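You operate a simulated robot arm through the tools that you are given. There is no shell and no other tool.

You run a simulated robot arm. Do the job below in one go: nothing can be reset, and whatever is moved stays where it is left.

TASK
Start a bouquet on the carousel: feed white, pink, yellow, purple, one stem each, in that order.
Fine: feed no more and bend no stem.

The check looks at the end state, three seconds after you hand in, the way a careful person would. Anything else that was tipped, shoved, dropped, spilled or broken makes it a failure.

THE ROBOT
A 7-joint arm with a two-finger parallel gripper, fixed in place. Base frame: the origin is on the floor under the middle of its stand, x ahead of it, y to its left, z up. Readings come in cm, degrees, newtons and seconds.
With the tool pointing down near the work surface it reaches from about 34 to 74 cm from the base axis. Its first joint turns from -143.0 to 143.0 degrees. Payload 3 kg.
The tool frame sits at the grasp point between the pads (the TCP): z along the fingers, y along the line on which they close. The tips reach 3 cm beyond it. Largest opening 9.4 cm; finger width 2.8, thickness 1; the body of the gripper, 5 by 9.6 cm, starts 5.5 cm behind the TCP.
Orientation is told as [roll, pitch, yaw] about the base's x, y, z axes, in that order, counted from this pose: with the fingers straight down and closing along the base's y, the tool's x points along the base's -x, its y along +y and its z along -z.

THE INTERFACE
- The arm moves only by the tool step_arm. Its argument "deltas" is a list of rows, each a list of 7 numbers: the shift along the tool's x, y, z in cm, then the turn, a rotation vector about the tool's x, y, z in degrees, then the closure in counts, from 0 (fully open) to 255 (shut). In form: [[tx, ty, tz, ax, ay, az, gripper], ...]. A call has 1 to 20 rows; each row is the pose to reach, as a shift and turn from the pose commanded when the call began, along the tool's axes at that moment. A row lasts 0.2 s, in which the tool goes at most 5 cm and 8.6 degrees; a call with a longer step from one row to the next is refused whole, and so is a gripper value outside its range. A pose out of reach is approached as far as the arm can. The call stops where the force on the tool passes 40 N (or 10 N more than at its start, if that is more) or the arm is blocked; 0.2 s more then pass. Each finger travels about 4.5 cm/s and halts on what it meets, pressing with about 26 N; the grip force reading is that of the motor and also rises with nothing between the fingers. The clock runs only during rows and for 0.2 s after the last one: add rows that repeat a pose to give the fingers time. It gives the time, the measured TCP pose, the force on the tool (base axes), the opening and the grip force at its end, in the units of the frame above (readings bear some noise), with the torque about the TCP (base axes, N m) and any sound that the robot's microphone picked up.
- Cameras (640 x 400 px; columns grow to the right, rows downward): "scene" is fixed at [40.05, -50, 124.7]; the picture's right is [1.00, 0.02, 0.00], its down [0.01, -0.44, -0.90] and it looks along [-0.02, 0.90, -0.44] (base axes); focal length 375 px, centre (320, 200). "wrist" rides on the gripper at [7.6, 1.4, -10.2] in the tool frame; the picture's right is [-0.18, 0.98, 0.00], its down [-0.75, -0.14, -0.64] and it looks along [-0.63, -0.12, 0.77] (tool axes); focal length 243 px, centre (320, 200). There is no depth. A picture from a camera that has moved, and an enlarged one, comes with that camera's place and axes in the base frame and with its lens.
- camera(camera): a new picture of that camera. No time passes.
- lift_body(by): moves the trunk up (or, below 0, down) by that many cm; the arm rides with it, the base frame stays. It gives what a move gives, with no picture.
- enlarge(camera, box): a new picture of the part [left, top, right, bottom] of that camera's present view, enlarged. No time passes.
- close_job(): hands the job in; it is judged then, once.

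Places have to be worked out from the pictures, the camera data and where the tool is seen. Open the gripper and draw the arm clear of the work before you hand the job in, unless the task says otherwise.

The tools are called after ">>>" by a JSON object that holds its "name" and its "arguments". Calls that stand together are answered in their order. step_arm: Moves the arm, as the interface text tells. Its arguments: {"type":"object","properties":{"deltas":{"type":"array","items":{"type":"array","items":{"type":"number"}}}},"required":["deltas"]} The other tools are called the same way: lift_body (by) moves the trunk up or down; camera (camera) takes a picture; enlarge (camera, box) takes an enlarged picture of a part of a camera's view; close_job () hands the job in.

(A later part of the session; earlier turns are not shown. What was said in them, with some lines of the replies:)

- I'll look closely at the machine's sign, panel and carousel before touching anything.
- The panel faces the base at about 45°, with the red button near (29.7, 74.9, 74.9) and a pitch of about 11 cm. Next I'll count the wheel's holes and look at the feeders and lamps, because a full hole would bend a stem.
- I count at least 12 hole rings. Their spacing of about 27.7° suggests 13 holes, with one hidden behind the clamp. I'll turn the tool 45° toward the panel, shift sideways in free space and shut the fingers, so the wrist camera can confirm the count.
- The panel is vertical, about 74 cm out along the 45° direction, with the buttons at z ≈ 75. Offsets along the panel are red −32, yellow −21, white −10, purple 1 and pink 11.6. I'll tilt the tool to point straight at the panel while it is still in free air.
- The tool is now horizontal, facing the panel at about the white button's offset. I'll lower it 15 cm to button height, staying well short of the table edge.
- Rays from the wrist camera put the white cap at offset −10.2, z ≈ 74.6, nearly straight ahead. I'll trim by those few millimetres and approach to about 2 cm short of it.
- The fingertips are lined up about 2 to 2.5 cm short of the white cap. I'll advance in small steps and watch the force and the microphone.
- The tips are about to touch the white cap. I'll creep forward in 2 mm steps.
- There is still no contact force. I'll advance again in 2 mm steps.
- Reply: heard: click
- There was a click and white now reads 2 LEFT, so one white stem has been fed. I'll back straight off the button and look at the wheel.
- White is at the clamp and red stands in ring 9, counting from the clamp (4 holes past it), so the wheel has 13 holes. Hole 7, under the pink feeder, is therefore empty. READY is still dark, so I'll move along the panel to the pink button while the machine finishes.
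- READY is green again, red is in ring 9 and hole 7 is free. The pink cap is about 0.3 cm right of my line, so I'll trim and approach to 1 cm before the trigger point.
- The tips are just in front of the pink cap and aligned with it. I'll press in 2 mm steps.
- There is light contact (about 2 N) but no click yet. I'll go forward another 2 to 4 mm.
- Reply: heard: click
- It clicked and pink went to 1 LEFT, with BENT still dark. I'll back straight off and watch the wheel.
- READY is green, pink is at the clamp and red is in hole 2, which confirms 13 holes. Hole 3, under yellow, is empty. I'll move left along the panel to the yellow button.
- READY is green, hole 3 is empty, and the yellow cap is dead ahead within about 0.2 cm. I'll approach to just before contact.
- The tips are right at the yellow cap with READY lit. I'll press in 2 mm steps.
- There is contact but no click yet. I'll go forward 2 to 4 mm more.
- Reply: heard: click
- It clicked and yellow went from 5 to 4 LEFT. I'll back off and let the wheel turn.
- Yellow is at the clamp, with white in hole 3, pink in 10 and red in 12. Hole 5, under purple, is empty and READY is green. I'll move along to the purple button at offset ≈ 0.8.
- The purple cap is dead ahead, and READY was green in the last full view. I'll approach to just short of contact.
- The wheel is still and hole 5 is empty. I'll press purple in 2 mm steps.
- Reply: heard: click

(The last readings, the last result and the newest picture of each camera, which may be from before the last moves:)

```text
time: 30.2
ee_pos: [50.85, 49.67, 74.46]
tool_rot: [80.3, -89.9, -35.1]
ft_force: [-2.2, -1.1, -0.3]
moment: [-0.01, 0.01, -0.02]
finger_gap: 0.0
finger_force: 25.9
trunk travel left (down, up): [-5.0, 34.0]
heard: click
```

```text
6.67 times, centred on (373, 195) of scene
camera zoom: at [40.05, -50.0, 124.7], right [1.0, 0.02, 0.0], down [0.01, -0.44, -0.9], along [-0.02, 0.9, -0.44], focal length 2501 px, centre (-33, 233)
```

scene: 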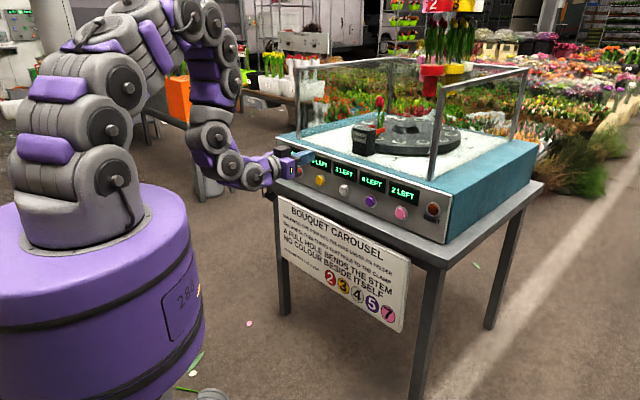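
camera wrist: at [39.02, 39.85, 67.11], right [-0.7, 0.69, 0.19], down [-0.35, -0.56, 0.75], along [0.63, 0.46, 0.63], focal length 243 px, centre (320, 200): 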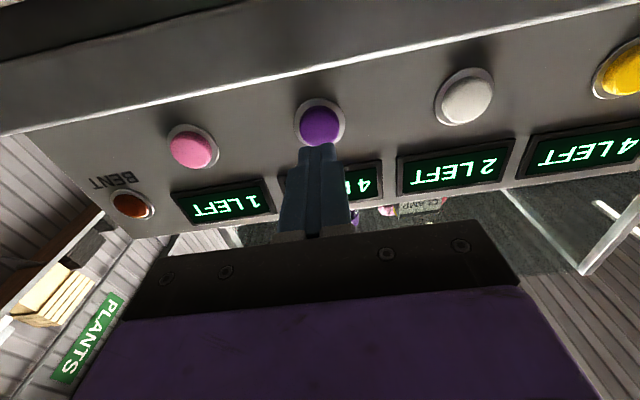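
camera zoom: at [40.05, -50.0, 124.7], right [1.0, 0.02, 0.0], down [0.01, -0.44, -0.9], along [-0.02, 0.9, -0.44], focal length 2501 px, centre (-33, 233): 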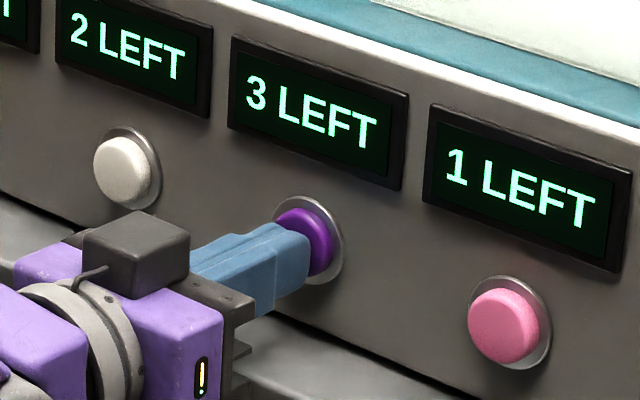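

It clicked and purple went from 4 to 3 LEFT, so all four have been fed. I'll back straight off well clear of the panel and let the wheel settle.

>>> {"name": "step_arm", "arguments": {"deltas": [[0, 0, -1.5, 0, 0, 0, 255], [0, 0, -4, 0, 0, 0, 255], [0, 0, -7, 0, 0, 0, 255], [0, 0, -10, 0, 0, 0, 255], [0, 0, -13, 0, 0, 0, 255], [0, 0, -15, 0, 0, 0, 255], [0, 0, -15, 0, 0, 0, 255], [0, 0, -15, 0, 0, 0, 255], [0, 0, -15, 0, 0, 0, 255], [0, 0, -15, 0, 0, 0, 255]]}}

>>> {"name": "camera", "arguments": {"camera": "scene"}}

>>> {"name": "enlarge", "arguments": {"camera": "scene", "box": [345, 85, 465, 180]}}

```text
time: 32.4
ee_pos: [40.36, 38.98, 74.54]
tool_rot: [122.7, -89.8, -77.6]
ft_force: [0.3, 0.2, 0.2]
moment: [-0.02, 0.0, -0.01]
finger_gap: 0.0
finger_force: 25.9
trunk travel left (down, up): [-5.0, 34.0]
```

```text
taken
```

scene: 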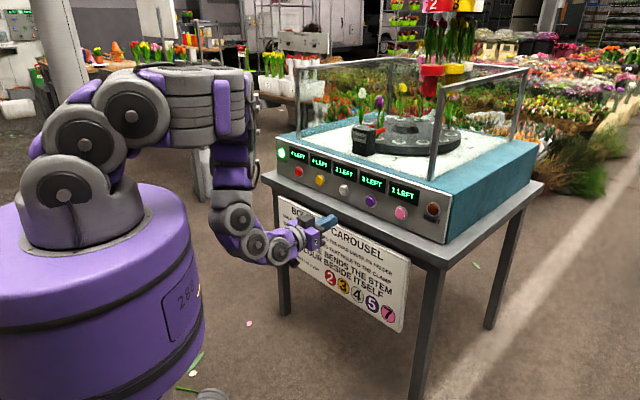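

```text
4.21 times, centred on (405, 132) of scene
camera zoom: at [40.05, -50.0, 124.7], right [1.0, 0.02, 0.0], down [0.01, -0.44, -0.9], along [-0.02, 0.9, -0.44], focal length 1580 px, centre (-38, 484)
```

zoom: 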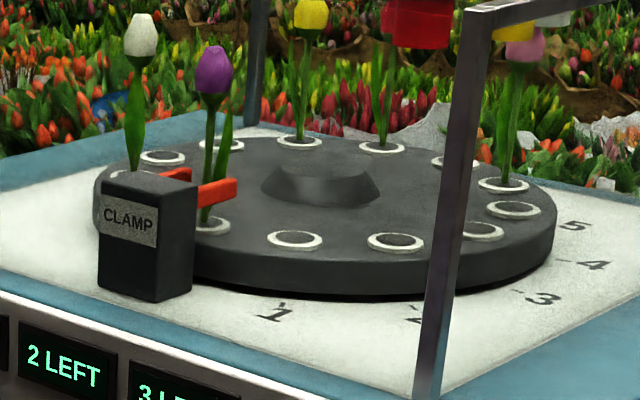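

Purple is at the clamp, pink in hole 5, red in 7, yellow in 8 and white in 11, all upright as predicted. I'll open the gripper here in free air, draw back a little more and check the lamps.

>>> {"name": "step_arm", "arguments": {"deltas": [[0, 0, -1, 0, 0, 0, 170], [0, 0, -3, 0, 0, 0, 80], [0, 0, -5, 0, 0, 0, 0], [0, 0, -5, 0, 0, 0, 0], [0, 0, -5, 0, 0, 0, 0], [0, 0, -5, 0, 0, 0, 0], [0, 0, -5, 0, 0, 0, 0], [0, 0, -5, 0, 0, 0, 0]]}}

>>> {"name": "enlarge", "arguments": {"camera": "scene", "box": [265, 75, 465, 245]}}

>>> {"name": "enlarge", "arguments": {"camera": "scene", "box": [350, 30, 470, 150]}}

```text
time: 34.2
ee_pos: [36.73, 35.49, 74.46]
tool_rot: [122.5, -89.8, -77.4]
ft_force: [0.0, 0.9, 0.4]
moment: [0.03, -0.01, -0.06]
finger_gap: 9.42
finger_force: 0.0
trunk travel left (down, up): [-5.0, 34.0]
```

```text
2.35 times, centred on (365, 160) of scene
camera zoom: at [40.05, -50.0, 124.7], right [1.0, 0.02, 0.0], down [0.01, -0.44, -0.9], along [-0.02, 0.9, -0.44], focal length 883 px, centre (214, 294)
```

zoom: 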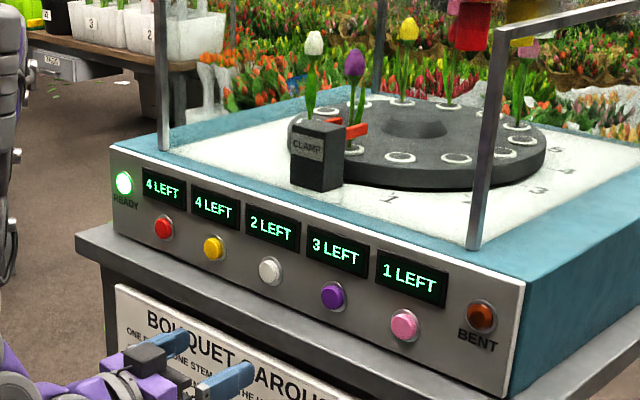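

```text
3.33 times, centred on (410, 90) of scene
camera zoom: at [40.05, -50.0, 124.7], right [1.0, 0.02, 0.0], down [0.01, -0.44, -0.9], along [-0.02, 0.9, -0.44], focal length 1250 px, centre (20, 567)
```

zoom: 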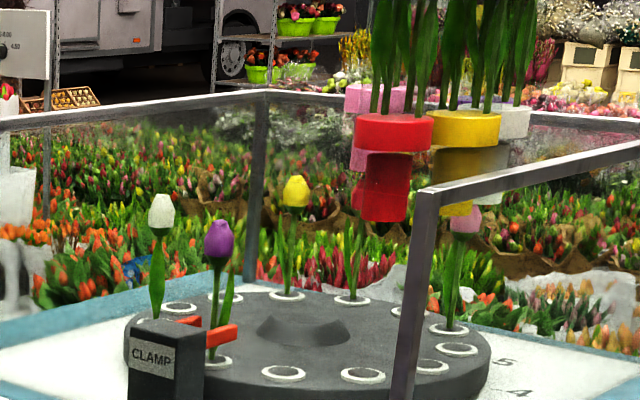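

The counters read 4, 4, 2, 3 and 1, so each of the four colours went down by exactly one and red is unchanged. BENT is dark, READY is green and all stems are upright. The gripper is open and clear of the machine, so I'm handing the job in.

>>> {"name": "close_job", "arguments": {}}

```text
The job is handed in.
```

The bouquet is started: white, pink, yellow and purple were fed in that order, one stem each, and I've handed the job in.

- **Stem counts:** the displays show each of the four colours down by exactly one (white 2 left, pink 1, yellow 4, purple 3). Red is unchanged at 4.
- **No bent stems:** the wheel has 13 holes, and I checked the hole under each feeder was empty before pressing its button. The BENT lamp stayed dark, and every stem I could see in full is upright. The red one is partly hidden behind its feeder.
- **Wheel at hand-in:** purple is at the clamp. Counting holes from there, pink is in 5, red in 7, yellow in 8 and white in 11.
- **Arm:** it only touched the four buttons, with light force, and nothing else was moved. The gripper is open and clear of the machine.
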